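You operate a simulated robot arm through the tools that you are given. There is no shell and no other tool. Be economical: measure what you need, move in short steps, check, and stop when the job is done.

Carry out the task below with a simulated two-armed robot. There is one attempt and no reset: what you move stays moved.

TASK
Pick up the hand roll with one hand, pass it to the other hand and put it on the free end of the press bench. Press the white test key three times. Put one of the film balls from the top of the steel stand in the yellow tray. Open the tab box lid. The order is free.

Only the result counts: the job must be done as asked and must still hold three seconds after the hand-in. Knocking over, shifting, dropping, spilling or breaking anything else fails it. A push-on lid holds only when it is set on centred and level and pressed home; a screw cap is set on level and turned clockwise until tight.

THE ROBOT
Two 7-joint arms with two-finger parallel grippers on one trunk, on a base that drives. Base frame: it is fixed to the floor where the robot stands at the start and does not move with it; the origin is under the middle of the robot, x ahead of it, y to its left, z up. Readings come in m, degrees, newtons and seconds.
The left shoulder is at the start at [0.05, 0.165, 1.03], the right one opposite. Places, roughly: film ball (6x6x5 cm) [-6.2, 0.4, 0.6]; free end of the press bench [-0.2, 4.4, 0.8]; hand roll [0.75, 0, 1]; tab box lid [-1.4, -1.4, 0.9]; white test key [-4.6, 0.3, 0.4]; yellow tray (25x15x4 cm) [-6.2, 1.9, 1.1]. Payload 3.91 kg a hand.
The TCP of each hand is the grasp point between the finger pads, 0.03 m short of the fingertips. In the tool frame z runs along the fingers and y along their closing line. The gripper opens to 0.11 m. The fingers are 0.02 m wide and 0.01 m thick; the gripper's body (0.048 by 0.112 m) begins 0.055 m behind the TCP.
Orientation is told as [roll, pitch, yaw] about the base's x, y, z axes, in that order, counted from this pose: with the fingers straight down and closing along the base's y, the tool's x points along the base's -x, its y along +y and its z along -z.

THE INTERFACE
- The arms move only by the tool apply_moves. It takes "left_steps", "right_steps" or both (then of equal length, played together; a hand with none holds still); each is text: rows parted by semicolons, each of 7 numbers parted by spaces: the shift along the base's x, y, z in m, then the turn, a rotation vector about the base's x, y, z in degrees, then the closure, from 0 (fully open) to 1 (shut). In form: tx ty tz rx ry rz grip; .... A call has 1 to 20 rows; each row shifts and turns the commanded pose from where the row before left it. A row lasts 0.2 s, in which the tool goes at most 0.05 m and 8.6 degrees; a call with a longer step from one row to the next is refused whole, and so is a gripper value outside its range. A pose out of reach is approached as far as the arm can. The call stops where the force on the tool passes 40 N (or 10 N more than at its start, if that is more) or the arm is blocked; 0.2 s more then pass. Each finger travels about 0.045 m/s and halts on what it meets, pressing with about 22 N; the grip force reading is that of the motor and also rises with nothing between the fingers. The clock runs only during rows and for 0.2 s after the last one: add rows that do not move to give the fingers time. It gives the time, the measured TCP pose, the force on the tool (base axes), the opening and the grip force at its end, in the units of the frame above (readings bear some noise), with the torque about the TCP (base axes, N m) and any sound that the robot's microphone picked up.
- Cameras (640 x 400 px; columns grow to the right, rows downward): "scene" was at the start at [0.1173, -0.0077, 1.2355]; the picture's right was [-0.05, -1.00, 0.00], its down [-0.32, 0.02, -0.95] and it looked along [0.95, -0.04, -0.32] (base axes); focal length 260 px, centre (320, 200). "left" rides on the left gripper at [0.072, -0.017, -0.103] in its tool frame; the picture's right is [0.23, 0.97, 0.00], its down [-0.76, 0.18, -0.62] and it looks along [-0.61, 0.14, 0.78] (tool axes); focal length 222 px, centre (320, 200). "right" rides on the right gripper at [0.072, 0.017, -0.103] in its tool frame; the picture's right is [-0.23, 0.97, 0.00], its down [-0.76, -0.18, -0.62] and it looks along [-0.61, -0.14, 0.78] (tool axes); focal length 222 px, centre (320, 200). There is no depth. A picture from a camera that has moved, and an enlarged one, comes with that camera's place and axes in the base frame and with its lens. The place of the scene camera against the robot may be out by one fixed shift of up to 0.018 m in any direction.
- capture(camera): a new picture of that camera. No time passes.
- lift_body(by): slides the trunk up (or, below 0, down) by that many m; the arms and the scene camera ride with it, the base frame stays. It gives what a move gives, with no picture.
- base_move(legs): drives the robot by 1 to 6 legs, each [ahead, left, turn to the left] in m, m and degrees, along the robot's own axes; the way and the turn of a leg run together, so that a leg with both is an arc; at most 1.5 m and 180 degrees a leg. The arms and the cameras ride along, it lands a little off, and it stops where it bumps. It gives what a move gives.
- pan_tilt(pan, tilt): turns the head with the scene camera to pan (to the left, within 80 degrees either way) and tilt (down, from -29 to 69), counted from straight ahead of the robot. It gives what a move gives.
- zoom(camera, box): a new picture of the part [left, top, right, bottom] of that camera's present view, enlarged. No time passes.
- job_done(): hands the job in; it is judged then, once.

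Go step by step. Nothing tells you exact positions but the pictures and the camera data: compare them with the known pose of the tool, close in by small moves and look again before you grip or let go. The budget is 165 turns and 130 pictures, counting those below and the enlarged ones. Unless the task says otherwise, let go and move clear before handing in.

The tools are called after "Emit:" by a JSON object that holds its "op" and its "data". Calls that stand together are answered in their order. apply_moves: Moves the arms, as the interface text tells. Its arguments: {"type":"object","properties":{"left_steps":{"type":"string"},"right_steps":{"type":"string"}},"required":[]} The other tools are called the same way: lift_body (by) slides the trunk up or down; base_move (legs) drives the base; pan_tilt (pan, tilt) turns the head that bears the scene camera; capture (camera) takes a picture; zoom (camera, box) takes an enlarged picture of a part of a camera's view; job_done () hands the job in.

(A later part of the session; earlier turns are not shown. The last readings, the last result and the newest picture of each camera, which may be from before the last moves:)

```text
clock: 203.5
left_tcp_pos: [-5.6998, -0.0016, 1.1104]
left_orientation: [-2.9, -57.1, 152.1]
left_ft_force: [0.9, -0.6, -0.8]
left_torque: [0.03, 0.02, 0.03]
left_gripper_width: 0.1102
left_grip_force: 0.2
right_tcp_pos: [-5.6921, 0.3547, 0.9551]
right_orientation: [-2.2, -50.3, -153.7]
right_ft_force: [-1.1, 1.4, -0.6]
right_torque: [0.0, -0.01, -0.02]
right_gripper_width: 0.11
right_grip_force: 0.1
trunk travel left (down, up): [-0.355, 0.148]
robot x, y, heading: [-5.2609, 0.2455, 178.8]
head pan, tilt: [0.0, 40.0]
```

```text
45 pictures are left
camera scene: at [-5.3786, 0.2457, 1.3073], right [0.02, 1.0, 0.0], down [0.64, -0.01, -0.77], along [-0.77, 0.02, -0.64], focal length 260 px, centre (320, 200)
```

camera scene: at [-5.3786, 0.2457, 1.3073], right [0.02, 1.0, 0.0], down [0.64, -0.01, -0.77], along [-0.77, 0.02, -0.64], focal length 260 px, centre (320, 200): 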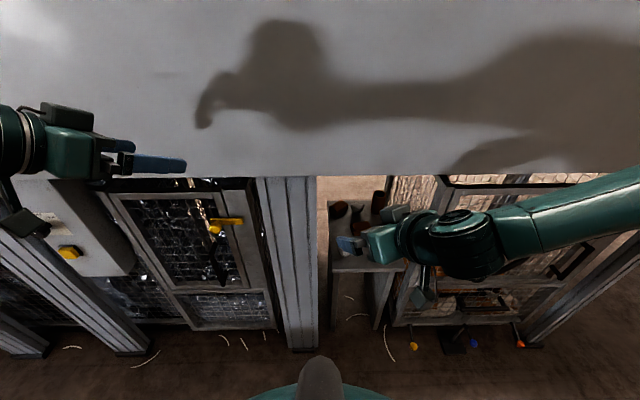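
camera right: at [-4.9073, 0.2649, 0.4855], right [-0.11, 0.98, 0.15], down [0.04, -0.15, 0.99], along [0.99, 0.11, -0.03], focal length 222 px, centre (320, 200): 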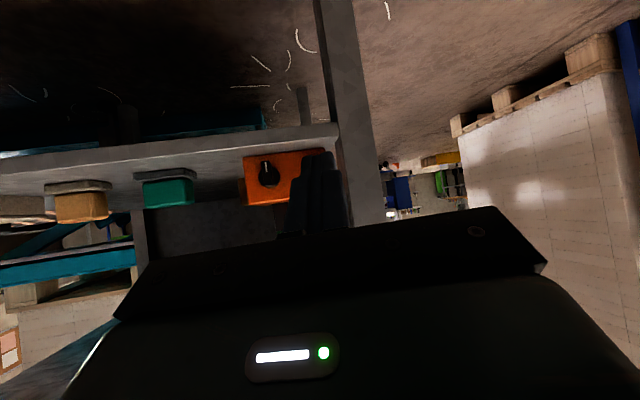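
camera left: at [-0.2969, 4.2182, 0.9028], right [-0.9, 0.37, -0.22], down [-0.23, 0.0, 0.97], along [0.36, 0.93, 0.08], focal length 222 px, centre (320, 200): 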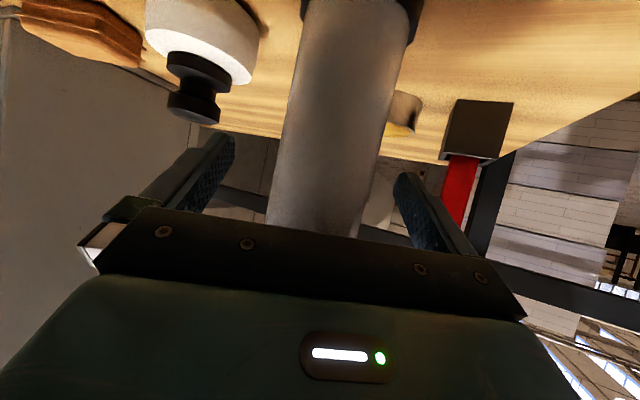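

The stand is under the machine hood, next to a post. I'll lower the trunk and move the right hand aside for a clear look at the stand top.

Emit:
{"op": "apply_moves", "data": {"right_steps": "0.01 0.04 0 0 0 0 0;0.01 0.04 0 0 0 0 0;0.01 0.04 0 0 0 0 0;0.01 0.04 0 0 0 0 0;0 0 0 0 0 0 0"}}

Emit:
{"op": "lift_body", "data": {"by": -0.28}}

Emit:
{"op": "pan_tilt", "data": {"pan": -8, "tilt": 30}}

Emit:
{"op": "capture", "data": {"camera": "scene"}}

Emit:
{"op": "zoom", "data": {"camera": "scene", "box": [260, 130, 420, 250]}}

```text
clock: 204.7
left_tcp_pos: [-5.7004, -0.0008, 1.1108]
left_orientation: [-3.0, -57.0, 152.2]
left_ft_force: [0.1, 0.4, 0.4]
left_torque: [0.03, 0.01, 0.02]
left_gripper_width: 0.1097
left_grip_force: 0.1
right_tcp_pos: [-5.6527, 0.5145, 0.9562]
right_orientation: [-2.3, -50.2, -153.7]
right_ft_force: [0.4, 0.2, -0.2]
right_torque: [-0.01, -0.01, 0.01]
right_gripper_width: 0.1101
right_grip_force: 0.0
trunk travel left (down, up): [-0.355, 0.148]
robot x, y, heading: [-5.2593, 0.2463, 178.9]
head pan, tilt: [0.0, 40.0]
```

```text
clock: 207.5
left_tcp_pos: [-5.7003, -0.0018, 0.8311]
left_orientation: [-3.0, -57.1, 152.1]
left_ft_force: [0.6, 0.6, 0.0]
left_torque: [-0.01, 0.04, -0.01]
left_gripper_width: 0.11
left_grip_force: 0.1
right_tcp_pos: [-5.6525, 0.5132, 0.6747]
right_orientation: [-2.4, -50.4, -153.8]
right_ft_force: [-0.4, -0.5, -0.5]
right_torque: [-0.01, 0.01, -0.01]
right_gripper_width: 0.1101
right_grip_force: 0.1
trunk travel left (down, up): [-0.075, 0.428]
robot x, y, heading: [-5.261, 0.2453, 178.8]
head pan, tilt: [0.0, 40.0]
```

```text
clock: 208.2
left_tcp_pos: [-5.6999, -0.0026, 0.8309]
left_orientation: [-3.0, -57.1, 152.1]
left_ft_force: [0.0, 0.4, 0.5]
left_torque: [0.0, 0.0, 0.03]
left_gripper_width: 0.1101
left_grip_force: 0.0
right_tcp_pos: [-5.6525, 0.5133, 0.6757]
right_orientation: [-2.4, -50.3, -153.7]
right_ft_force: [-0.1, -0.3, 0.4]
right_torque: [-0.02, 0.02, 0.01]
right_gripper_width: 0.1102
right_grip_force: 0.1
trunk travel left (down, up): [-0.075, 0.428]
robot x, y, heading: [-5.259, 0.2464, 178.7]
head pan, tilt: [-8.0, 30.0]
```

```text
44 pictures are left
camera scene: at [-5.3829, 0.2584, 1.0426], right [0.16, 0.99, 0.0], down [0.49, -0.08, -0.87], along [-0.85, 0.14, -0.5], focal length 260 px, centre (320, 200)
```

scene: 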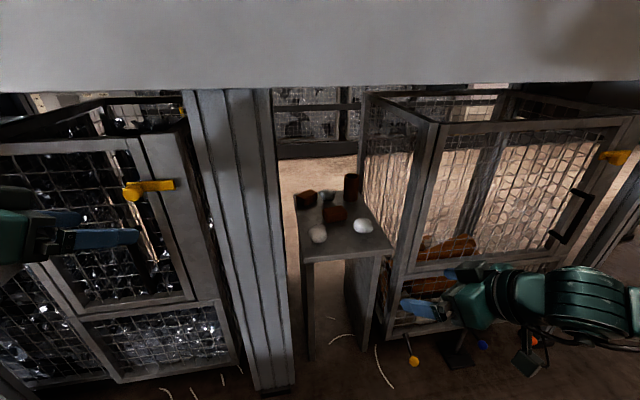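

```text
3.33 times, centred on (340, 190) of scene
camera zoom: at [-5.3829, 0.2584, 1.0426], right [0.16, 0.99, 0.0], down [0.49, -0.08, -0.87], along [-0.85, 0.14, -0.5], focal length 868 px, centre (253, 233)
```

zoom: 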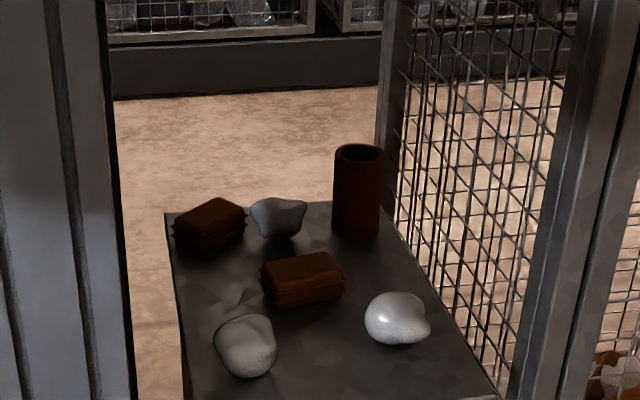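

There are several film balls; the white one front-right, at about (-5.95, 0.475, 0.61), is the most accessible. I'll pull the left hand back and up, re-aim the right hand and drive 0.1 m closer.

Emit:
{"op": "apply_moves", "data": {"left_steps": "0.02 -0.01 0.03 0 0 0 0;0.02 -0.01 0.03 0 0 0 0;0.02 -0.01 0.03 0 0 0 0;0 0 0 0 0 0 0;0 0 0 0 0 0 0", "right_steps": "0 0 0 0 0 -6 0;0 0 0 0 0 -6 0;0 0 0.01 0 0 -6 0;0 0 0.01 0.5 -5 0 0;0 0 0 0 0 0 0"}}

Emit:
{"op": "base_move", "data": {"legs": [[0.1, 0, 0]]}}

Emit:
{"op": "capture", "data": {"camera": "right"}}

Emit:
{"op": "capture", "data": {"camera": "scene"}}

```text
clock: 209.4
left_tcp_pos: [-5.6398, -0.031, 0.9223]
left_orientation: [-3.0, -57.1, 152.2]
left_ft_force: [0.1, 1.4, 1.4]
left_torque: [0.03, 0.01, -0.03]
left_gripper_width: 0.1101
left_grip_force: 0.0
right_tcp_pos: [-5.666, 0.5174, 0.6924]
right_orientation: [-2.1, -45.2, -172.0]
right_ft_force: [0.0, 0.2, 0.7]
right_torque: [-0.03, 0.06, -0.01]
right_gripper_width: 0.1102
right_grip_force: 0.1
right hand out of reach, approached as far as the arm can: row 2, 3
trunk travel left (down, up): [-0.075, 0.428]
robot x, y, heading: [-5.2582, 0.2445, 178.7]
head pan, tilt: [-8.0, 30.0]
```

```text
clock: 210.6
left_tcp_pos: [-5.739, -0.0277, 0.9228]
left_orientation: [-3.1, -57.1, 152.2]
left_ft_force: [-0.5, -0.2, 0.8]
left_torque: [-0.01, 0.0, 0.0]
left_gripper_width: 0.1101
left_grip_force: 0.0
right_tcp_pos: [-5.7638, 0.5183, 0.6916]
right_orientation: [-2.0, -45.2, -172.0]
right_ft_force: [0.2, 0.0, -1.5]
right_torque: [0.02, -0.02, -0.01]
right_gripper_width: 0.11
right_grip_force: 0.1
trunk travel left (down, up): [-0.075, 0.428]
robot x, y, heading: [-5.3595, 0.2489, 178.8]
head pan, tilt: [-8.0, 30.0]
```

```text
42 pictures are left
camera right: at [-5.6379, 0.5167, 0.7129], right [-0.05, -0.99, 0.14], down [-0.11, 0.14, 0.98], along [-0.99, 0.03, -0.12], focal length 222 px, centre (320, 200)
```

right: 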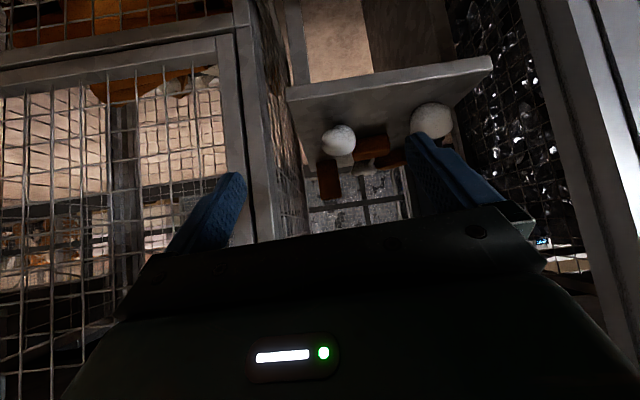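

```text
41 pictures are left
camera scene: at [-5.4818, 0.2603, 1.0427], right [0.16, 0.99, 0.0], down [0.49, -0.08, -0.87], along [-0.86, 0.14, -0.5], focal length 260 px, centre (320, 200)
```

scene: 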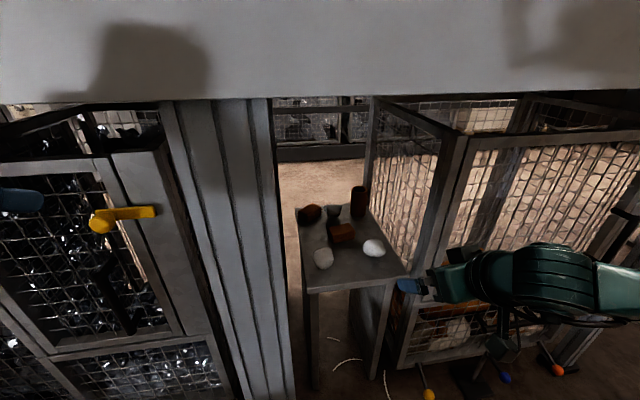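

Triangulation puts the ball near (-6.005, 0.488, 0.57) with the stand top near 0.545. I'll drive 0.07 m closer and approach part way, then check.

Emit:
{"op": "base_move", "data": {"legs": [[0.07, 0, 0]]}}

Emit:
{"op": "apply_moves", "data": {"right_steps": "-0.022 -0.004 -0.01 0 0 0 0;-0.025 -0.005 -0.013 0 0 0 0;-0.025 -0.005 -0.015 0 0 0 0;-0.025 -0.005 -0.015 0 0 0 0;0 0 0 0 0 0 0"}}

Emit:
{"op": "capture", "data": {"camera": "right"}}

Emit:
{"op": "zoom", "data": {"camera": "scene", "box": [280, 180, 480, 320]}}

```text
clock: 211.6
left_tcp_pos: [-5.8093, -0.0292, 0.9215]
left_orientation: [-3.0, -57.1, 152.3]
left_ft_force: [-0.1, -0.9, 0.1]
left_torque: [-0.01, 0.02, 0.01]
left_gripper_width: 0.1099
left_grip_force: 0.0
right_tcp_pos: [-5.8332, 0.5196, 0.6929]
right_orientation: [-2.1, -45.1, -171.9]
right_ft_force: [0.2, 0.2, -0.6]
right_torque: [0.02, -0.07, -0.03]
right_gripper_width: 0.11
right_grip_force: 0.1
trunk travel left (down, up): [-0.075, 0.428]
robot x, y, heading: [-5.4269, 0.2478, 178.8]
head pan, tilt: [-8.0, 30.0]
```

```text
clock: 212.2
left_tcp_pos: [-5.8093, -0.0277, 0.9216]
left_orientation: [-3.0, -57.1, 152.1]
left_ft_force: [0.0, -0.8, 0.0]
left_torque: [0.03, -0.01, -0.02]
left_gripper_width: 0.11
left_grip_force: 0.1
right_tcp_pos: [-5.874, 0.5127, 0.6731]
right_orientation: [-2.2, -45.0, -172.3]
right_ft_force: [9.0, -0.8, 4.8]
right_torque: [0.34, 0.19, -0.65]
right_gripper_width: 0.1093
right_grip_force: 0.0
trunk travel left (down, up): [-0.075, 0.428]
robot x, y, heading: [-5.4235, 0.2521, 178.7]
head pan, tilt: [-8.0, 30.0]
stopped in row 3 (right hand): the force on the tool passed its limit (the readings are from after the stop); the commanded pose is now the measured one
```

```text
40 pictures are left
camera right: at [-5.7479, 0.5092, 0.6941], right [-0.05, -0.99, 0.13], down [-0.11, 0.14, 0.98], along [-0.99, 0.04, -0.12], focal length 222 px, centre (320, 200)
```

right: 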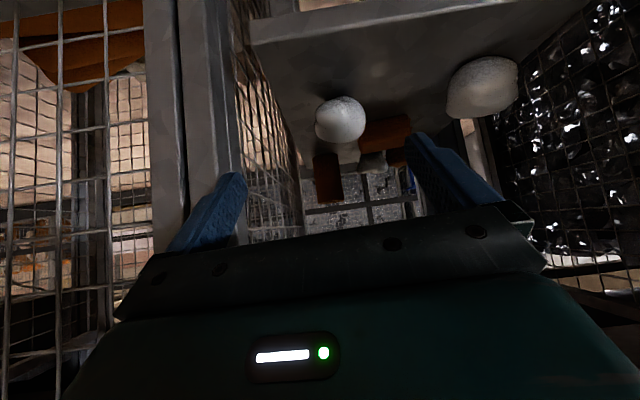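

```text
2.86 times, centred on (380, 250) of scene
camera zoom: at [-5.5506, 0.2616, 1.0429], right [0.16, 0.99, 0.0], down [0.49, -0.08, -0.87], along [-0.86, 0.14, -0.5], focal length 744 px, centre (149, 57)
```

zoom: 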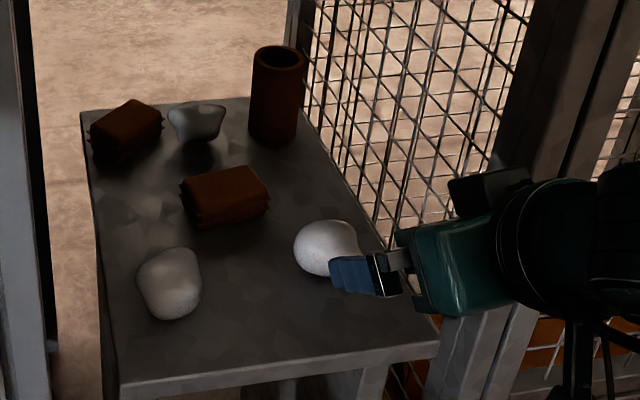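

The outer finger touched the cage post. I'll back off, shift 3.5 cm inward and narrow the opening a little, then look again.

Emit:
{"op": "apply_moves", "data": {"right_steps": "0.02 0 0.01 0 0 0 0;0.015 -0.01 0.01 0 0 0 0.2;0 -0.025 0 0 0 0 0.2;0 0 0 0 0 0 0.2;0 0 0 0 0 0 0.2"}}

Emit:
{"op": "capture", "data": {"camera": "right"}}

```text
clock: 213.4
left_tcp_pos: [-5.8093, -0.0281, 0.9207]
left_orientation: [-3.1, -57.1, 152.1]
left_ft_force: [-0.5, 0.2, 0.6]
left_torque: [0.01, -0.02, 0.0]
left_gripper_width: 0.11
left_grip_force: 0.2
right_tcp_pos: [-5.8396, 0.4765, 0.6921]
right_orientation: [-2.1, -44.9, -172.2]
right_ft_force: [-0.3, 0.1, 0.3]
right_torque: [0.0, 0.0, -0.02]
right_gripper_width: 0.0881
right_grip_force: 0.0
trunk travel left (down, up): [-0.075, 0.428]
robot x, y, heading: [-5.4272, 0.251, 178.9]
head pan, tilt: [-8.0, 30.0]
```

```text
38 pictures are left
camera right: at [-5.7132, 0.4744, 0.7138], right [-0.05, -0.99, 0.13], down [-0.11, 0.14, 0.98], along [-0.99, 0.04, -0.12], focal length 222 px, centre (320, 200)
```

right: 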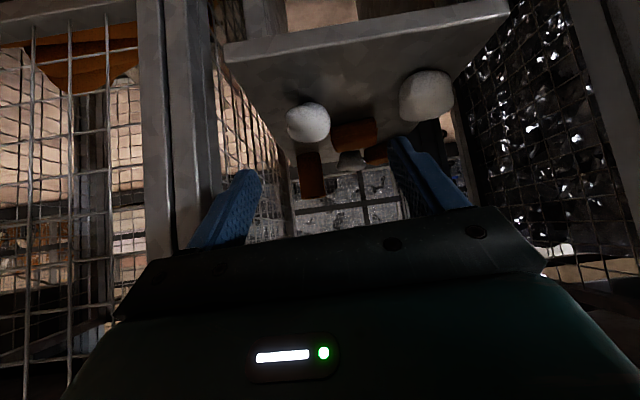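

The ball is confirmed at (-6.004, 0.487, 0.57). I'll approach four-sixths of the way and check.

Emit:
{"op": "apply_moves", "data": {"right_steps": "-0.0272 0.0016 -0.0178 0 0 0 0.2;-0.0272 0.0016 -0.0178 0 0 0 0.2;-0.0272 0.0016 -0.0178 0 0 0 0.2;-0.0272 0.0016 -0.0178 0 0 0 0.2;0 0 0 0 0 0 0.2"}}

Emit:
{"op": "capture", "data": {"camera": "right"}}

Emit:
{"op": "zoom", "data": {"camera": "scene", "box": [280, 180, 480, 320]}}

```text
clock: 214.6
left_tcp_pos: [-5.8094, -0.0283, 0.9215]
left_orientation: [-3.2, -57.1, 152.1]
left_ft_force: [0.7, 0.4, -0.2]
left_torque: [-0.01, 0.02, 0.0]
left_gripper_width: 0.11
left_grip_force: 0.1
right_tcp_pos: [-5.9497, 0.4819, 0.6211]
right_orientation: [-2.2, -45.0, -172.3]
right_ft_force: [0.5, 0.2, -0.3]
right_torque: [0.02, 0.02, 0.0]
right_gripper_width: 0.0878
right_grip_force: 0.0
trunk travel left (down, up): [-0.075, 0.428]
robot x, y, heading: [-5.4274, 0.2504, 178.7]
head pan, tilt: [-8.0, 30.0]
```

```text
37 pictures are left
camera right: at [-5.8231, 0.4797, 0.6423], right [-0.05, -0.99, 0.13], down [-0.11, 0.14, 0.98], along [-0.99, 0.04, -0.12], focal length 222 px, centre (320, 200)
```

right: 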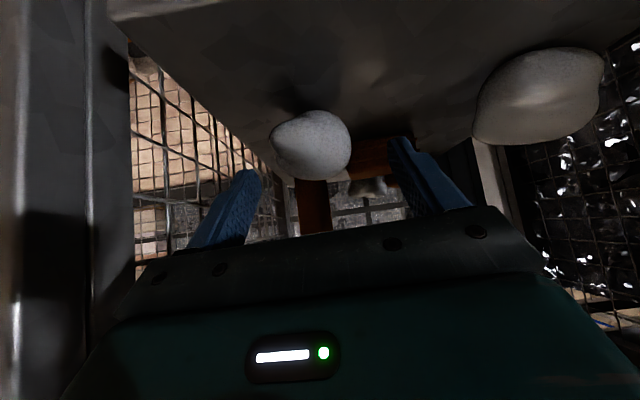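

```text
2.86 times, centred on (380, 250) of scene
camera zoom: at [-5.5515, 0.2617, 1.0426], right [0.16, 0.99, 0.0], down [0.49, -0.08, -0.87], along [-0.85, 0.14, -0.5], focal length 744 px, centre (149, 57)
```

zoom: 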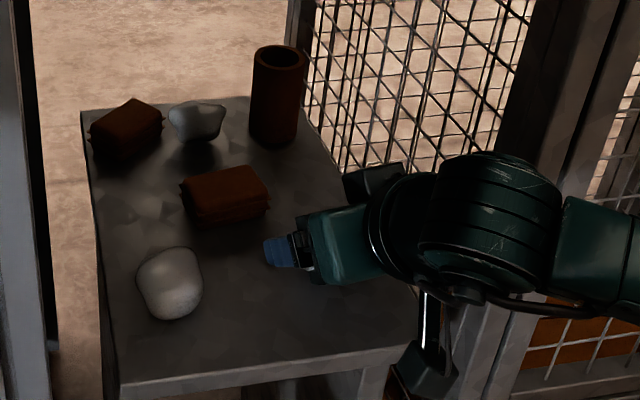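

Nearly centred. I'll go the rest of the way and close.

Emit:
{"op": "apply_moves", "data": {"right_steps": "-0.027 0.003 -0.018 0 0 0 0.2;-0.027 0.002 -0.016 0 0 0 0.2;0 0 0 0 0 0 0.2;0 0 0 0 0 0 0.6;0 0 0 0 0 0 1;0 0 0 0 0 0 1;0 0 0 0 0 0 1;0 0 0 0 0 0 1"}}

Emit:
{"op": "capture", "data": {"camera": "right"}}

```text
clock: 216.4
left_tcp_pos: [-5.8097, -0.028, 0.9214]
left_orientation: [-3.2, -57.2, 152.2]
left_ft_force: [-0.1, -1.0, -0.3]
left_torque: [0.0, 0.01, 0.01]
left_gripper_width: 0.1102
left_grip_force: 0.2
right_tcp_pos: [-6.0032, 0.4889, 0.589]
right_orientation: [-2.3, -45.3, -172.2]
right_ft_force: [-4.4, -0.7, 11.0]
right_torque: [-0.36, 0.23, -0.07]
right_gripper_width: 0.0496
right_grip_force: 21.8
trunk travel left (down, up): [-0.075, 0.428]
robot x, y, heading: [-5.4285, 0.251, 178.9]
head pan, tilt: [-8.0, 30.0]
```

```text
35 pictures are left
camera right: at [-5.8772, 0.4859, 0.6098], right [-0.05, -0.99, 0.13], down [-0.11, 0.14, 0.98], along [-0.99, 0.04, -0.12], focal length 222 px, centre (320, 200)
```

right: 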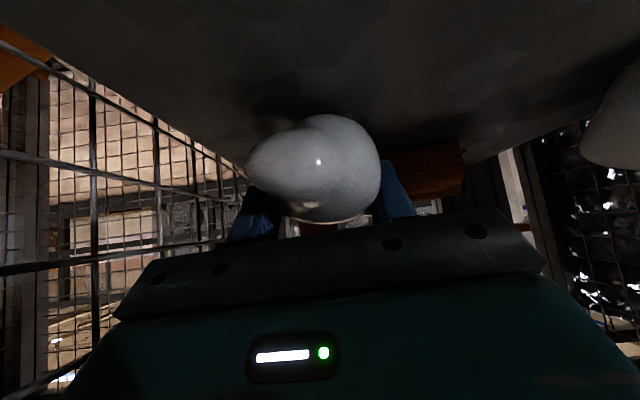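

Gripped at 50 mm. I'll lift 4 cm and then retreat straight out, checking grip.

Emit:
{"op": "apply_moves", "data": {"right_steps": "0 -0.003 0.01 0 0 0 1;0 -0.003 0.02 0 0 0 1;0 -0.002 0.02 0 0 0 1;0.025 0 0.01 0 0 0 1;0.03 0 0.01 0 0 0 1;0.03 0 0.01 0 0 0 1;0.03 0 0.01 0 0 0 1;0.03 0 0 0 0 0 1;0.03 0 0 0 0 0 1;0.02 0 0 0 0 0 1;0 0 0 0 0 0 1"}}

Emit:
{"op": "capture", "data": {"camera": "right"}}

```text
clock: 218.8
left_tcp_pos: [-5.8084, -0.0271, 0.9218]
left_orientation: [-3.0, -57.1, 152.2]
left_ft_force: [-1.2, 0.0, 0.1]
left_torque: [-0.01, 0.0, -0.01]
left_gripper_width: 0.1099
left_grip_force: 0.0
right_tcp_pos: [-5.8296, 0.4833, 0.6717]
right_orientation: [-2.2, -44.9, -172.2]
right_ft_force: [0.3, 0.0, -0.6]
right_torque: [0.02, 0.02, 0.01]
right_gripper_width: 0.0498
right_grip_force: 22.7
right hand out of reach, approached as far as the arm can: row 10
trunk travel left (down, up): [-0.075, 0.428]
robot x, y, heading: [-5.4319, 0.2493, 178.8]
head pan, tilt: [-8.0, 30.0]
```

```text
34 pictures are left
camera right: at [-5.7026, 0.4794, 0.6942], right [-0.05, -0.99, 0.13], down [-0.11, 0.14, 0.98], along [-0.99, 0.04, -0.12], focal length 222 px, centre (320, 200)
```

right: 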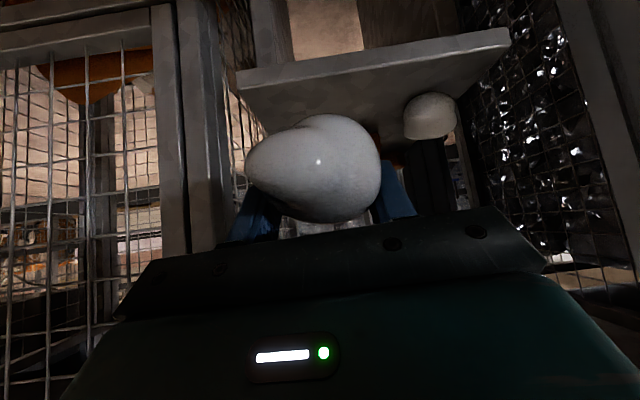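

The ball is held. I'll back out, raise the trunk and move along to face the tray area around y≈1.9.

Emit:
{"op": "base_move", "data": {"legs": [[-0.24, 0, 0]]}}

Emit:
{"op": "lift_body", "data": {"by": 0.42}}

Emit:
{"op": "base_move", "data": {"legs": [[0, -1.35, 1]]}}

Emit:
{"op": "pan_tilt", "data": {"pan": 0, "tilt": 30}}

Emit:
{"op": "capture", "data": {"camera": "scene"}}

```text
clock: 220.6
left_tcp_pos: [-5.5735, -0.0335, 0.9217]
left_orientation: [-3.1, -57.0, 152.0]
left_ft_force: [0.6, -0.1, 0.5]
left_torque: [0.0, 0.01, 0.02]
left_gripper_width: 0.1099
left_grip_force: 0.1
right_tcp_pos: [-5.592, 0.4777, 0.6732]
right_orientation: [-2.1, -44.9, -172.4]
right_ft_force: [-0.8, 0.3, -0.6]
right_torque: [-0.01, 0.01, -0.04]
right_gripper_width: 0.0497
right_grip_force: 22.3
trunk travel left (down, up): [-0.075, 0.428]
robot x, y, heading: [-5.1925, 0.2461, 178.8]
head pan, tilt: [-8.0, 30.0]
```

```text
refused: 0.42 is not a number from -0.4 to 0.4
```

```text
clock: 227.3
left_tcp_pos: [-5.5522, 1.3025, 0.9204]
left_orientation: [-3.1, -57.1, 153.4]
left_ft_force: [0.2, 0.9, 0.2]
left_torque: [0.03, 0.01, 0.0]
left_gripper_width: 0.11
left_grip_force: 0.1
right_tcp_pos: [-5.5839, 1.8101, 0.6719]
right_orientation: [-2.1, -44.9, -171.0]
right_ft_force: [-0.3, 0.5, 0.3]
right_torque: [-0.01, 0.03, 0.02]
right_gripper_width: 0.0488
right_grip_force: 22.7
trunk travel left (down, up): [-0.075, 0.428]
robot x, y, heading: [-5.18, 1.5898, -179.7]
head pan, tilt: [-8.0, 30.0]
```

```text
clock: 228.0
left_tcp_pos: [-5.5542, 1.3, 0.9221]
left_orientation: [-3.2, -57.2, 153.4]
left_ft_force: [0.3, -0.7, -0.1]
left_torque: [0.05, 0.01, -0.02]
left_gripper_width: 0.11
left_grip_force: 0.0
right_tcp_pos: [-5.584, 1.8098, 0.6729]
right_orientation: [-2.1, -44.8, -171.0]
right_ft_force: [-0.5, -0.4, -0.5]
right_torque: [0.02, 0.01, -0.03]
right_gripper_width: 0.0489
right_grip_force: 21.7
trunk travel left (down, up): [-0.075, 0.428]
robot x, y, heading: [-5.1777, 1.585, -179.8]
head pan, tilt: [0.0, 30.0]
```

```text
33 pictures are left
camera scene: at [-5.302, 1.583, 1.0426], right [0.0, 1.0, 0.0], down [0.5, 0.0, -0.87], along [-0.87, 0.0, -0.5], focal length 260 px, centre (320, 200)
```

scene: 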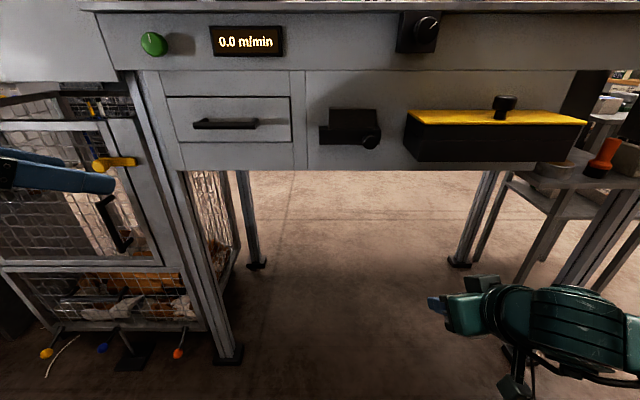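

The tray must be on top of this console. I'll back off a little and raise the trunk to look over it.

Emit:
{"op": "base_move", "data": {"legs": [[-0.12, 0, 0]]}}

Emit:
{"op": "lift_body", "data": {"by": 0.4}}

Emit:
{"op": "pan_tilt", "data": {"pan": -10, "tilt": 25}}

Emit:
{"op": "capture", "data": {"camera": "scene"}}

```text
clock: 229.3
left_tcp_pos: [-5.4336, 1.3003, 0.9223]
left_orientation: [-3.1, -57.1, 153.6]
left_ft_force: [-1.2, -0.3, 0.8]
left_torque: [0.01, 0.03, 0.02]
left_gripper_width: 0.1101
left_grip_force: 0.0
right_tcp_pos: [-5.4635, 1.8108, 0.6723]
right_orientation: [-2.2, -44.8, -170.9]
right_ft_force: [0.0, 1.3, -0.3]
right_torque: [0.0, 0.01, 0.01]
right_gripper_width: 0.0489
right_grip_force: 21.9
trunk travel left (down, up): [-0.075, 0.428]
robot x, y, heading: [-5.06, 1.5877, -179.8]
head pan, tilt: [0.0, 30.0]
```

```text
clock: 233.1
left_tcp_pos: [-5.4326, 1.3003, 1.322]
left_orientation: [-3.1, -57.1, 153.4]
left_ft_force: [0.1, -0.6, -0.4]
left_torque: [0.01, 0.03, 0.01]
left_gripper_width: 0.1102
left_grip_force: 0.1
right_tcp_pos: [-5.4635, 1.8106, 1.0723]
right_orientation: [-2.1, -44.9, -171.1]
right_ft_force: [0.4, 0.5, 0.1]
right_torque: [0.02, -0.01, -0.01]
right_gripper_width: 0.0484
right_grip_force: 21.8
trunk travel left (down, up): [-0.475, 0.028]
robot x, y, heading: [-5.0599, 1.5865, -180.0]
head pan, tilt: [0.0, 30.0]
```

```text
clock: 233.8
left_tcp_pos: [-5.4331, 1.2999, 1.3214]
left_orientation: [-3.1, -57.1, 153.4]
left_ft_force: [-0.3, -0.5, -0.6]
left_torque: [0.05, -0.01, 0.0]
left_gripper_width: 0.1099
left_grip_force: 0.1
right_tcp_pos: [-5.4636, 1.81, 1.0745]
right_orientation: [-2.2, -44.9, -171.0]
right_ft_force: [0.0, -0.7, 0.7]
right_torque: [0.01, 0.02, -0.04]
right_gripper_width: 0.0488
right_grip_force: 22.3
trunk travel left (down, up): [-0.475, 0.028]
robot x, y, heading: [-5.0569, 1.5876, -180.0]
head pan, tilt: [-10.0, 25.0]
```

```text
32 pictures are left
camera scene: at [-5.1828, 1.599, 1.4506], right [0.17, 0.99, 0.0], down [0.42, -0.07, -0.91], along [-0.89, 0.16, -0.42], focal length 260 px, centre (320, 200)
```

scene: 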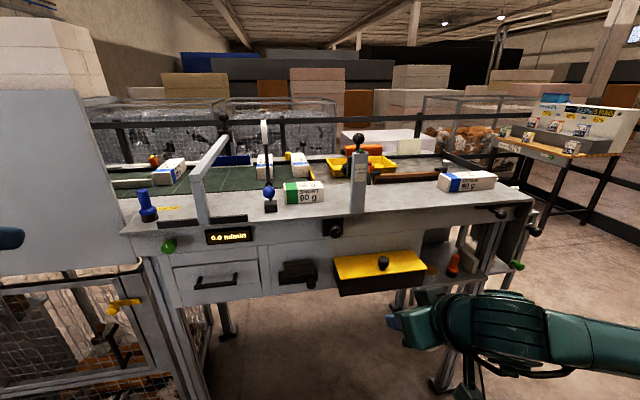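

The yellow tray is on top of the console behind a grey post. I'll zoom in.

Emit:
{"op": "zoom", "data": {"camera": "scene", "box": [270, 120, 470, 230]}}

```text
3.20 times, centred on (370, 175) of scene
camera zoom: at [-5.1828, 1.599, 1.4506], right [0.17, 0.99, 0.0], down [0.42, -0.07, -0.91], along [-0.89, 0.16, -0.42], focal length 834 px, centre (160, 280)
```

zoom: 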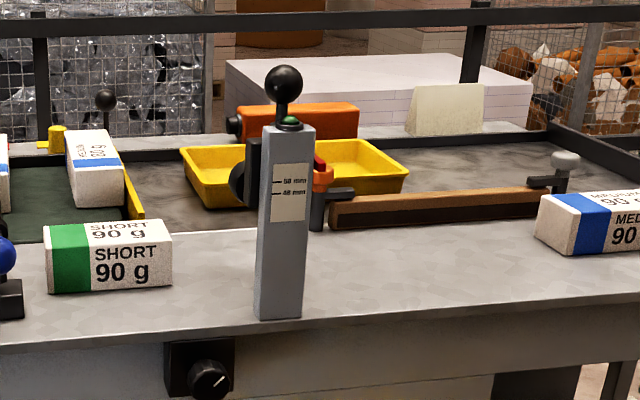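

The tray centre is at about (-6.17, 1.95), console top z≈1.10, front edge x≈-5.82. I'll raise the right hand to z≈1.29 and pull the left hand back, then drive closer.

Emit:
{"op": "apply_moves", "data": {"right_steps": "0 0 0.04 0 0 0 1;0 0 0.045 0 0 0 1;0 0 0.045 0 0 0 1;0 0 0.045 0 0 0 1;0 0 0.045 0 0 0 1;0 0 0 0 0 0 1", "left_steps": "0.025 -0.01 0.03 0 0 0 0;0.025 -0.01 0.03 0 0 0 0;0.025 -0.01 0.03 0 0 0 0;0.025 -0.01 0.03 0 0 0 0;0 0 0 0 0 0 0;0 0 0 0 0 0 0"}}

Emit:
{"op": "base_move", "data": {"legs": [[0.25, -0.16, 0]]}}

Emit:
{"op": "capture", "data": {"camera": "scene"}}

Emit:
{"op": "capture", "data": {"camera": "right"}}

```text
clock: 235.2
left_tcp_pos: [-5.3313, 1.2594, 1.441]
left_orientation: [-3.2, -57.1, 153.3]
left_ft_force: [0.2, 0.4, 0.9]
left_torque: [0.03, 0.02, 0.0]
left_gripper_width: 0.1099
left_grip_force: 0.1
right_tcp_pos: [-5.4684, 1.8106, 1.2935]
right_orientation: [-2.1, -44.9, -171.0]
right_ft_force: [0.0, 0.3, 0.3]
right_torque: [-0.03, 0.04, -0.03]
right_gripper_width: 0.0487
right_grip_force: 22.2
right hand out of reach, approached as far as the arm can: row 1
trunk travel left (down, up): [-0.475, 0.028]
robot x, y, heading: [-5.0571, 1.5872, -180.0]
head pan, tilt: [-10.0, 25.0]
```

```text
clock: 237.2
left_tcp_pos: [-5.5817, 1.421, 1.4403]
left_orientation: [-3.1, -57.0, 153.5]
left_ft_force: [0.7, -0.2, -0.4]
left_torque: [0.0, -0.06, 0.01]
left_gripper_width: 0.1099
left_grip_force: 0.0
right_tcp_pos: [-5.7191, 1.9704, 1.2914]
right_orientation: [-2.2, -44.8, -170.9]
right_ft_force: [-0.2, 0.6, -1.0]
right_torque: [-0.02, -0.02, 0.01]
right_gripper_width: 0.0486
right_grip_force: 22.7
trunk travel left (down, up): [-0.475, 0.028]
robot x, y, heading: [-5.3065, 1.7488, -179.7]
head pan, tilt: [-10.0, 25.0]
```

```text
30 pictures are left
camera scene: at [-5.4329, 1.7601, 1.4506], right [0.17, 0.99, 0.0], down [0.42, -0.07, -0.91], along [-0.89, 0.15, -0.42], focal length 260 px, centre (320, 200)
```

scene: 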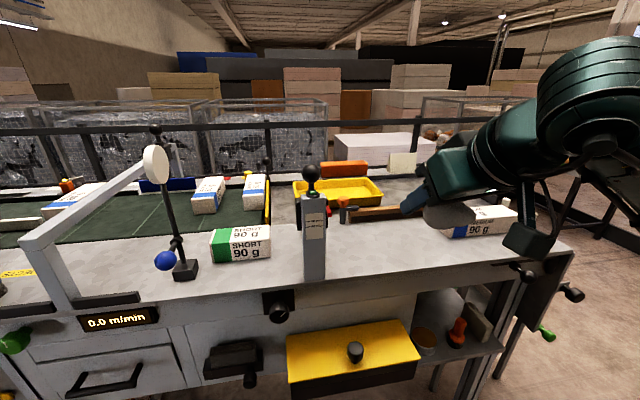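

```text
29 pictures are left
camera right: at [-5.5929, 1.9706, 1.3133], right [-0.03, -0.99, 0.13], down [-0.12, 0.14, 0.98], along [-0.99, 0.01, -0.12], focal length 222 px, centre (320, 200)
```

right: 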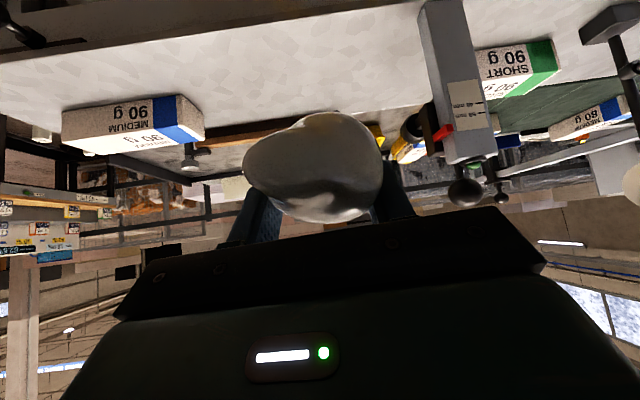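

The tray centre is confirmed at (-6.19, 1.955), with the ball held high enough to clear everything. I'll drive 0.1 m closer and reach over the tray at z≈1.29.

Emit:
{"op": "base_move", "data": {"legs": [[0.1, 0, 0]]}}

Emit:
{"op": "apply_moves", "data": {"right_steps": "-0.03 0 0 0 0 0 1;-0.04 0 0 0 0 0 1;-0.04 0 0 0 0 0 1;-0.04 0 0 0 0 0 1;-0.04 0 0 0 0 0 1;-0.04 0 0 0 0 0 1;-0.04 0 0 0 0 0 1;-0.04 -0.005 0 0 0 0 1;-0.04 -0.005 0 0 0 0 1;-0.02 0 0 0 0 0 1;0 0 0 0 0 0 1"}}

Emit:
{"op": "capture", "data": {"camera": "right"}}

Emit:
{"op": "capture", "data": {"camera": "scene"}}

```text
clock: 238.4
left_tcp_pos: [-5.682, 1.4202, 1.4404]
left_orientation: [-3.1, -57.1, 153.5]
left_ft_force: [-0.2, -0.2, -0.2]
left_torque: [0.01, 0.01, 0.0]
left_gripper_width: 0.11
left_grip_force: 0.0
right_tcp_pos: [-5.8192, 1.9706, 1.2913]
right_orientation: [-2.2, -44.9, -171.0]
right_ft_force: [-1.0, -0.2, -0.3]
right_torque: [-0.04, 0.0, 0.03]
right_gripper_width: 0.0486
right_grip_force: 21.6
trunk travel left (down, up): [-0.475, 0.028]
robot x, y, heading: [-5.4073, 1.7489, -179.8]
head pan, tilt: [-10.0, 25.0]
```

```text
clock: 240.8
left_tcp_pos: [-5.6801, 1.4199, 1.4405]
left_orientation: [-3.1, -57.2, 153.4]
left_ft_force: [-0.2, -0.5, 0.3]
left_torque: [-0.01, 0.0, -0.01]
left_gripper_width: 0.11
left_grip_force: 0.1
right_tcp_pos: [-6.1675, 1.9601, 1.292]
right_orientation: [-2.2, -45.0, -170.9]
right_ft_force: [0.6, 0.3, -0.3]
right_torque: [-0.02, 0.01, 0.01]
right_gripper_width: 0.0485
right_grip_force: 21.7
right hand out of reach, approached as far as the arm can: row 10
trunk travel left (down, up): [-0.475, 0.028]
robot x, y, heading: [-5.4064, 1.746, -180.1]
head pan, tilt: [-10.0, 25.0]
```

```text
28 pictures are left
camera right: at [-6.0407, 1.959, 1.3134], right [-0.03, -0.99, 0.13], down [-0.12, 0.14, 0.98], along [-0.99, 0.01, -0.12], focal length 222 px, centre (320, 200)
```

right: 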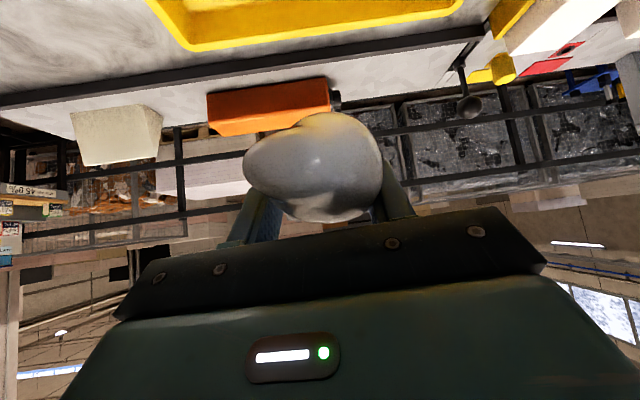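

```text
27 pictures are left
camera scene: at [-5.532, 1.7589, 1.4506], right [0.17, 0.99, 0.0], down [0.42, -0.07, -0.91], along [-0.89, 0.16, -0.42], focal length 260 px, centre (320, 200)
```

scene: 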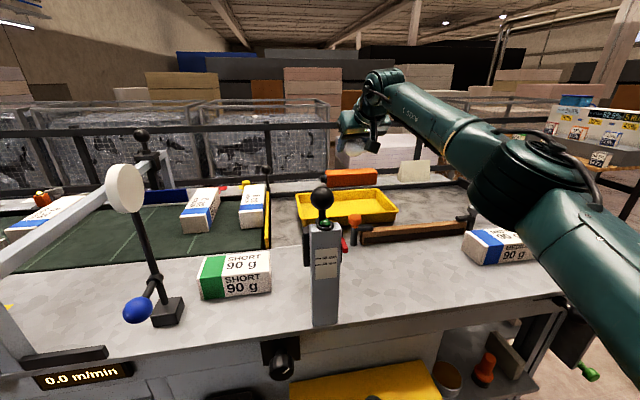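

The tray spans x≈-6.24 to -6.09 and y≈1.81 to 2.07, so the hand is right above its middle. I'll lower to z≈1.175.

Emit:
{"op": "apply_moves", "data": {"right_steps": "0 -0.003 -0.03 0 0 0 1;0 -0.003 -0.03 0 0 0 1;0 -0.003 -0.03 0 0 0 1;0 0 -0.025 0 0 0 1;0 0 0 0 0 0 1"}}

Emit:
{"op": "capture", "data": {"camera": "scene"}}

Emit:
{"op": "capture", "data": {"camera": "right"}}

```text
clock: 242.0
left_tcp_pos: [-5.6829, 1.4203, 1.441]
left_orientation: [-3.1, -57.1, 153.5]
left_ft_force: [-0.4, -0.8, 0.3]
left_torque: [-0.02, 0.0, 0.01]
left_gripper_width: 0.11
left_grip_force: 0.0
right_tcp_pos: [-6.1672, 1.9502, 1.1763]
right_orientation: [-2.0, -45.0, -171.1]
right_ft_force: [-0.5, -0.3, -0.5]
right_torque: [0.01, 0.0, 0.0]
right_gripper_width: 0.0484
right_grip_force: 22.2
trunk travel left (down, up): [-0.475, 0.028]
robot x, y, heading: [-5.4048, 1.747, -180.3]
head pan, tilt: [-10.0, 25.0]
```

```text
26 pictures are left
camera scene: at [-5.5316, 1.7594, 1.4506], right [0.17, 0.99, 0.0], down [0.42, -0.07, -0.91], along [-0.89, 0.16, -0.42], focal length 260 px, centre (320, 200)
```

scene: 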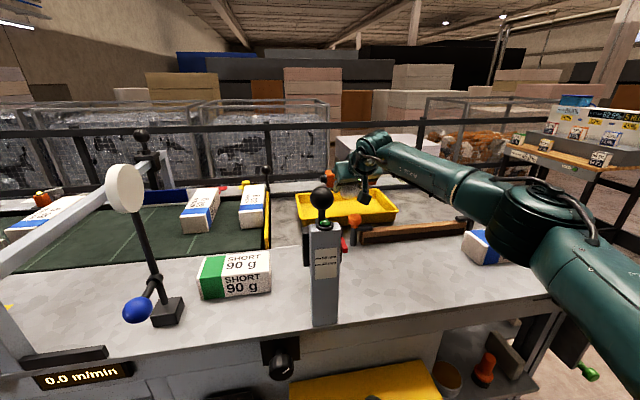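

```text
25 pictures are left
camera right: at [-6.0407, 1.9508, 1.1983], right [-0.03, -0.99, 0.13], down [-0.12, 0.14, 0.98], along [-0.99, 0.02, -0.12], focal length 222 px, centre (320, 200)
```

right: 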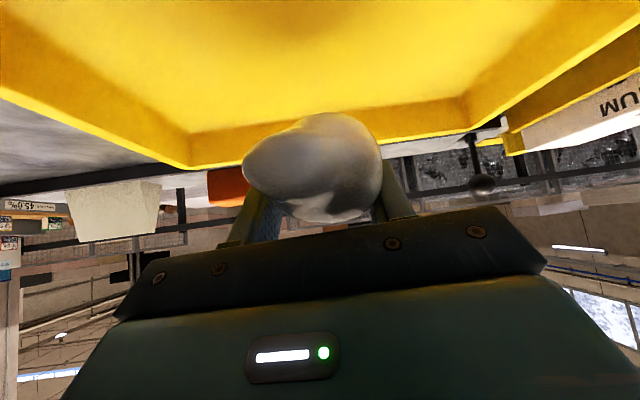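

The ball is over the tray, inside its walls. I'll lower another 2 cm and open.

Emit:
{"op": "apply_moves", "data": {"right_steps": "0 0 -0.01 0 0 0 1;0 0 -0.008 0 0 0 1;0 0 0 0 0 0 1;0 0 0 0 0 0 0.7;0 0 0 0 0 0 0.4;0 0 0 0 0 0 0.3;0 0 0 0 0 0 0.3;0 0 0 0 0 0 0.3"}}

Emit:
{"op": "capture", "data": {"camera": "right"}}

```text
clock: 243.8
left_tcp_pos: [-5.6817, 1.421, 1.4414]
left_orientation: [-3.0, -57.1, 153.5]
left_ft_force: [0.0, 0.5, -0.7]
left_torque: [0.01, 0.0, -0.01]
left_gripper_width: 0.1102
left_grip_force: 0.1
right_tcp_pos: [-6.1677, 1.9514, 1.1594]
right_orientation: [-2.2, -45.1, -170.9]
right_ft_force: [0.2, -0.2, 0.5]
right_torque: [0.02, 0.01, 0.03]
right_gripper_width: 0.0769
right_grip_force: 0.0
trunk travel left (down, up): [-0.475, 0.028]
robot x, y, heading: [-5.4048, 1.7459, -180.0]
head pan, tilt: [-10.0, 25.0]
```

```text
24 pictures are left
camera right: at [-6.0411, 1.9511, 1.1805], right [-0.03, -0.99, 0.13], down [-0.12, 0.14, 0.98], along [-0.99, 0.02, -0.12], focal length 222 px, centre (320, 200)
```

right: 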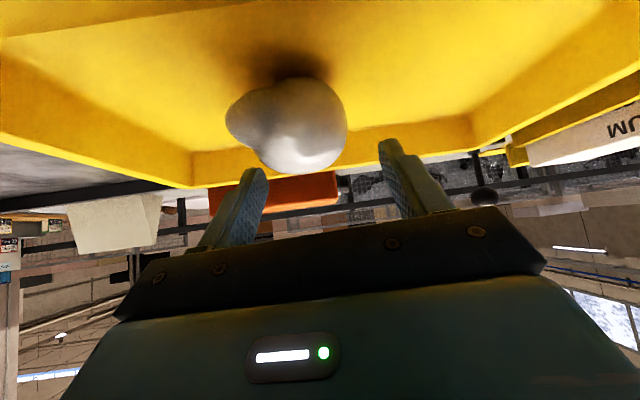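

The ball rests in the tray. I'll retreat up and out.

Emit:
{"op": "apply_moves", "data": {"right_steps": "0.01 0 0.015 0 0 0 0.3;0.01 0 0.03 0 0 0 0.3;0.01 0 0.035 0 0 0 0.3;0.015 0 0.035 0 0 0 0.3;0.03 0 0.02 0 0 0 0.3;0.04 0 0 0 0 0 0.3;0.045 0 0 0 0 0 0.3;0.045 0 0 0 0 0 0.3;0.045 0 0 0 0 0 0.3;0.045 0 0 0 0 0 0.3;0.045 0 0 0 0 0 0.3;0 0 0 0 0 0 0.3"}}

Emit:
{"op": "base_move", "data": {"legs": [[-0.35, 0.1, 0]]}}

Emit:
{"op": "capture", "data": {"camera": "scene"}}

```text
clock: 246.4
left_tcp_pos: [-5.6817, 1.42, 1.4411]
left_orientation: [-3.0, -57.1, 153.6]
left_ft_force: [0.4, 0.6, -0.1]
left_torque: [0.0, 0.01, 0.0]
left_gripper_width: 0.11
left_grip_force: 0.1
right_tcp_pos: [-5.8279, 1.9507, 1.2937]
right_orientation: [-2.1, -44.8, -171.0]
right_ft_force: [-0.7, 0.3, 0.4]
right_torque: [0.01, -0.05, -0.02]
right_gripper_width: 0.0769
right_grip_force: 0.1
trunk travel left (down, up): [-0.475, 0.028]
robot x, y, heading: [-5.407, 1.7462, -179.8]
head pan, tilt: [-10.0, 25.0]
```

```text
clock: 248.7
left_tcp_pos: [-5.3297, 1.3214, 1.4408]
left_orientation: [-3.0, -57.1, 153.5]
left_ft_force: [0.9, 0.2, 0.1]
left_torque: [0.0, 0.01, 0.0]
left_gripper_width: 0.1099
left_grip_force: 0.1
right_tcp_pos: [-5.4759, 1.853, 1.2943]
right_orientation: [-2.2, -45.0, -170.8]
right_ft_force: [0.9, -0.3, 0.3]
right_torque: [0.0, 0.02, 0.02]
right_gripper_width: 0.0769
right_grip_force: 0.0
trunk travel left (down, up): [-0.475, 0.028]
robot x, y, heading: [-5.0561, 1.6498, -179.5]
head pan, tilt: [-10.0, 25.0]
```

```text
23 pictures are left
camera scene: at [-5.1803, 1.6606, 1.4507], right [0.17, 0.99, 0.0], down [0.42, -0.07, -0.91], along [-0.89, 0.15, -0.42], focal length 260 px, centre (320, 200)
```

scene: 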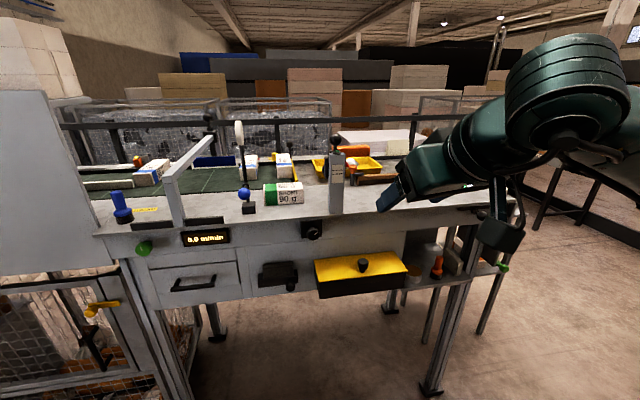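

The ball lies in the tray. Now for the tab box: I'll strafe back to the passage, turn around and drive east.

Emit:
{"op": "base_move", "data": {"legs": [[0, 0.82, 0], [0, 0, 179.5]]}}

Emit:
{"op": "base_move", "data": {"legs": [[1.4, 0, 0], [1.4, 0, 0], [1.15, 0, 0]]}}

Emit:
{"op": "pan_tilt", "data": {"pan": -60, "tilt": 25}}

Emit:
{"op": "capture", "data": {"camera": "scene"}}

```text
clock: 260.4
left_tcp_pos: [-4.7739, 1.1608, 1.4419]
left_orientation: [-3.1, -57.1, -27.5]
left_ft_force: [0.0, 0.2, 0.8]
left_torque: [0.02, 0.01, -0.02]
left_gripper_width: 0.1099
left_grip_force: 0.2
right_tcp_pos: [-4.6377, 0.6272, 1.2938]
right_orientation: [-2.2, -45.0, 7.9]
right_ft_force: [0.0, 0.2, -0.3]
right_torque: [0.01, 0.0, 0.0]
right_gripper_width: 0.077
right_grip_force: 0.1
trunk travel left (down, up): [-0.475, 0.028]
robot x, y, heading: [-5.0545, 0.8375, -0.9]
head pan, tilt: [-10.0, 25.0]
```

```text
clock: 279.4
left_tcp_pos: [-0.821, 1.0458, 1.4409]
left_orientation: [-3.1, -57.2, -28.8]
left_ft_force: [-0.1, 0.2, 0.0]
left_torque: [0.01, -0.01, 0.0]
left_gripper_width: 0.1101
left_grip_force: 0.0
right_tcp_pos: [-0.6928, 0.5087, 1.2946]
right_orientation: [-2.1, -44.9, 6.9]
right_ft_force: [-0.3, -0.5, 0.0]
right_torque: [0.03, 0.04, -0.01]
right_gripper_width: 0.0769
right_grip_force: 0.1
trunk travel left (down, up): [-0.475, 0.028]
robot x, y, heading: [-1.1083, 0.7263, -2.1]
head pan, tilt: [-10.0, 25.0]
```

```text
clock: 280.6
left_tcp_pos: [-0.8213, 1.046, 1.4406]
left_orientation: [-3.0, -57.1, -28.6]
left_ft_force: [0.0, -0.5, -0.5]
left_torque: [0.02, 0.01, 0.0]
left_gripper_width: 0.11
left_grip_force: 0.0
right_tcp_pos: [-0.694, 0.5088, 1.2945]
right_orientation: [-2.1, -45.1, 6.9]
right_ft_force: [-0.1, 0.2, -0.6]
right_torque: [0.02, -0.01, 0.01]
right_gripper_width: 0.0769
right_grip_force: 0.1
trunk travel left (down, up): [-0.475, 0.028]
robot x, y, heading: [-1.1081, 0.7291, -2.0]
head pan, tilt: [-60.0, 25.0]
```

```text
22 pictures are left
camera scene: at [-1.0401, 0.643, 1.4506], right [-0.88, -0.47, 0.0], down [-0.2, 0.37, -0.91], along [0.43, -0.8, -0.42], focal length 260 px, centre (320, 200)
```

scene: 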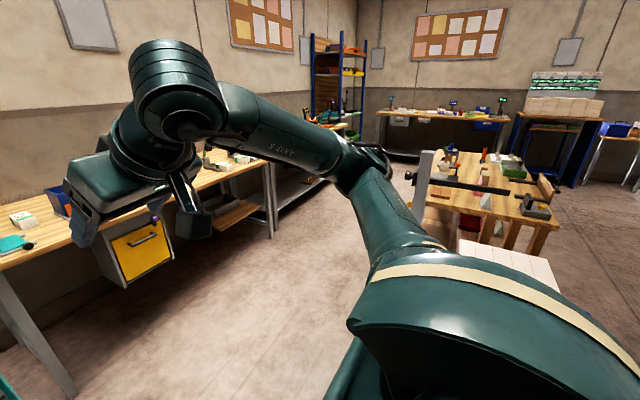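

The table to the south (right in the picture) should carry the tab box. I'll zoom in.

Emit:
{"op": "zoom", "data": {"camera": "scene", "box": [400, 130, 580, 260]}}

```text
3.08 times, centred on (490, 195) of scene
camera zoom: at [-1.0401, 0.643, 1.4506], right [-0.88, -0.47, 0.0], down [-0.2, 0.37, -0.91], along [0.43, -0.8, -0.42], focal length 802 px, centre (-203, 215)
```

zoom: 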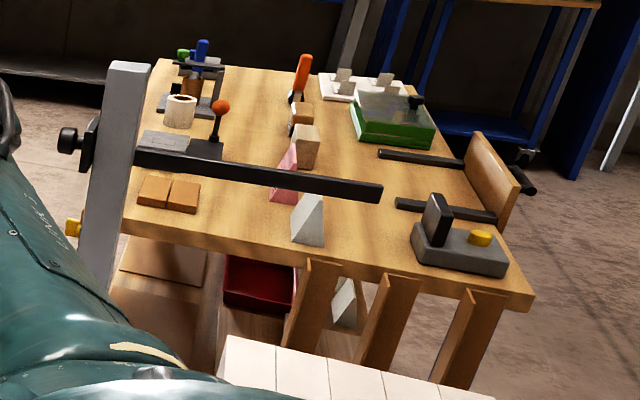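

The green box with the grey lid at about (-1.40, -1.41) is the tab box. It's best reached from the table's -x side. I'll back up west and check that corridor.

Emit:
{"op": "base_move", "data": {"legs": [[-0.98, 0, 2]]}}

Emit:
{"op": "pan_tilt", "data": {"pan": -78, "tilt": 38}}

Emit:
{"op": "capture", "data": {"camera": "scene"}}

```text
clock: 285.7
left_tcp_pos: [-1.8143, 1.0708, 1.4411]
left_orientation: [-3.0, -57.1, -26.8]
left_ft_force: [-1.0, 0.1, -0.5]
left_torque: [0.01, 0.0, 0.02]
left_gripper_width: 0.1099
left_grip_force: 0.0
right_tcp_pos: [-1.6686, 0.541, 1.2946]
right_orientation: [-2.1, -44.9, 8.8]
right_ft_force: [-1.0, 0.1, 0.2]
right_torque: [0.01, -0.01, 0.01]
right_gripper_width: 0.0768
right_grip_force: 0.0
trunk travel left (down, up): [-0.475, 0.028]
robot x, y, heading: [-2.0886, 0.7482, -0.2]
head pan, tilt: [-60.0, 25.0]
```

```text
clock: 286.5
left_tcp_pos: [-1.8124, 1.072, 1.4407]
left_orientation: [-3.1, -57.0, -26.7]
left_ft_force: [0.3, 0.1, -0.2]
left_torque: [0.0, 0.03, 0.01]
left_gripper_width: 0.1102
left_grip_force: 0.1
right_tcp_pos: [-1.667, 0.5397, 1.2946]
right_orientation: [-2.1, -44.9, 8.9]
right_ft_force: [0.7, -0.5, 0.1]
right_torque: [0.01, 0.01, 0.03]
right_gripper_width: 0.0769
right_grip_force: 0.2
trunk travel left (down, up): [-0.475, 0.028]
robot x, y, heading: [-2.0871, 0.745, -0.0]
head pan, tilt: [-78.0, 38.0]
```

```text
20 pictures are left
camera scene: at [-2.047, 0.6581, 1.4303], right [-0.98, -0.21, 0.0], down [-0.13, 0.6, -0.79], along [0.16, -0.77, -0.62], focal length 260 px, centre (320, 200)
```

scene: 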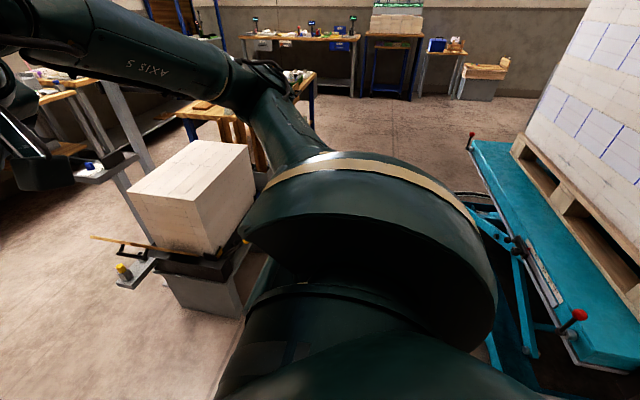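

The corridor is clear, from the stack edge at x≈-1.45 to the lift at x≈-2.75. I'll strafe south to y≈-1.38, facing the table.

Emit:
{"op": "base_move", "data": {"legs": [[0, -1.1, 0], [0, -1.02, 0]]}}

Emit:
{"op": "pan_tilt", "data": {"pan": 0, "tilt": 38}}

Emit:
{"op": "capture", "data": {"camera": "scene"}}

```text
clock: 297.0
left_tcp_pos: [-1.828, -1.0518, 1.4406]
left_orientation: [-3.0, -57.1, -27.0]
left_ft_force: [0.4, -1.0, -0.2]
left_torque: [0.03, -0.01, 0.02]
left_gripper_width: 0.1099
left_grip_force: 0.0
right_tcp_pos: [-1.6852, -1.5833, 1.2942]
right_orientation: [-2.1, -45.0, 8.5]
right_ft_force: [-0.4, -0.3, 0.2]
right_torque: [0.0, -0.01, -0.03]
right_gripper_width: 0.077
right_grip_force: 0.1
trunk travel left (down, up): [-0.475, 0.028]
robot x, y, heading: [-2.1042, -1.3754, -0.5]
head pan, tilt: [-78.0, 38.0]
```

```text
clock: 298.5
left_tcp_pos: [-1.8275, -1.052, 1.4412]
left_orientation: [-3.1, -57.1, -27.0]
left_ft_force: [-0.1, -0.3, 0.2]
left_torque: [-0.01, 0.01, 0.0]
left_gripper_width: 0.1099
left_grip_force: 0.1
right_tcp_pos: [-1.6852, -1.5838, 1.2948]
right_orientation: [-2.1, -45.0, 8.5]
right_ft_force: [0.2, 0.3, 0.6]
right_torque: [-0.01, -0.06, -0.03]
right_gripper_width: 0.0769
right_grip_force: 0.0
trunk travel left (down, up): [-0.475, 0.028]
robot x, y, heading: [-2.1034, -1.3757, -0.5]
head pan, tilt: [0.0, 38.0]
```

```text
19 pictures are left
camera scene: at [-1.9938, -1.3801, 1.4303], right [-0.01, -1.0, 0.0], down [-0.62, 0.0, -0.79], along [0.79, -0.01, -0.62], focal length 260 px, centre (320, 200)
```

scene: 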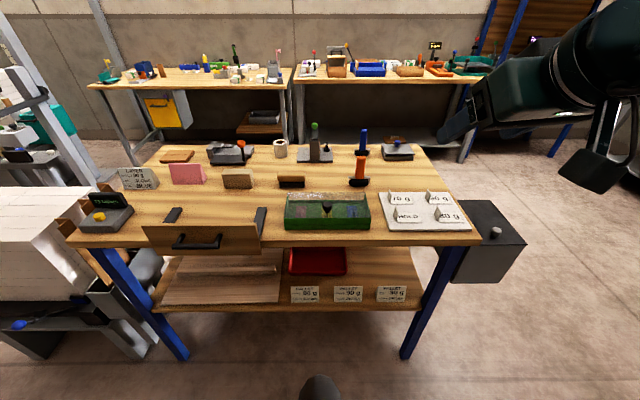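

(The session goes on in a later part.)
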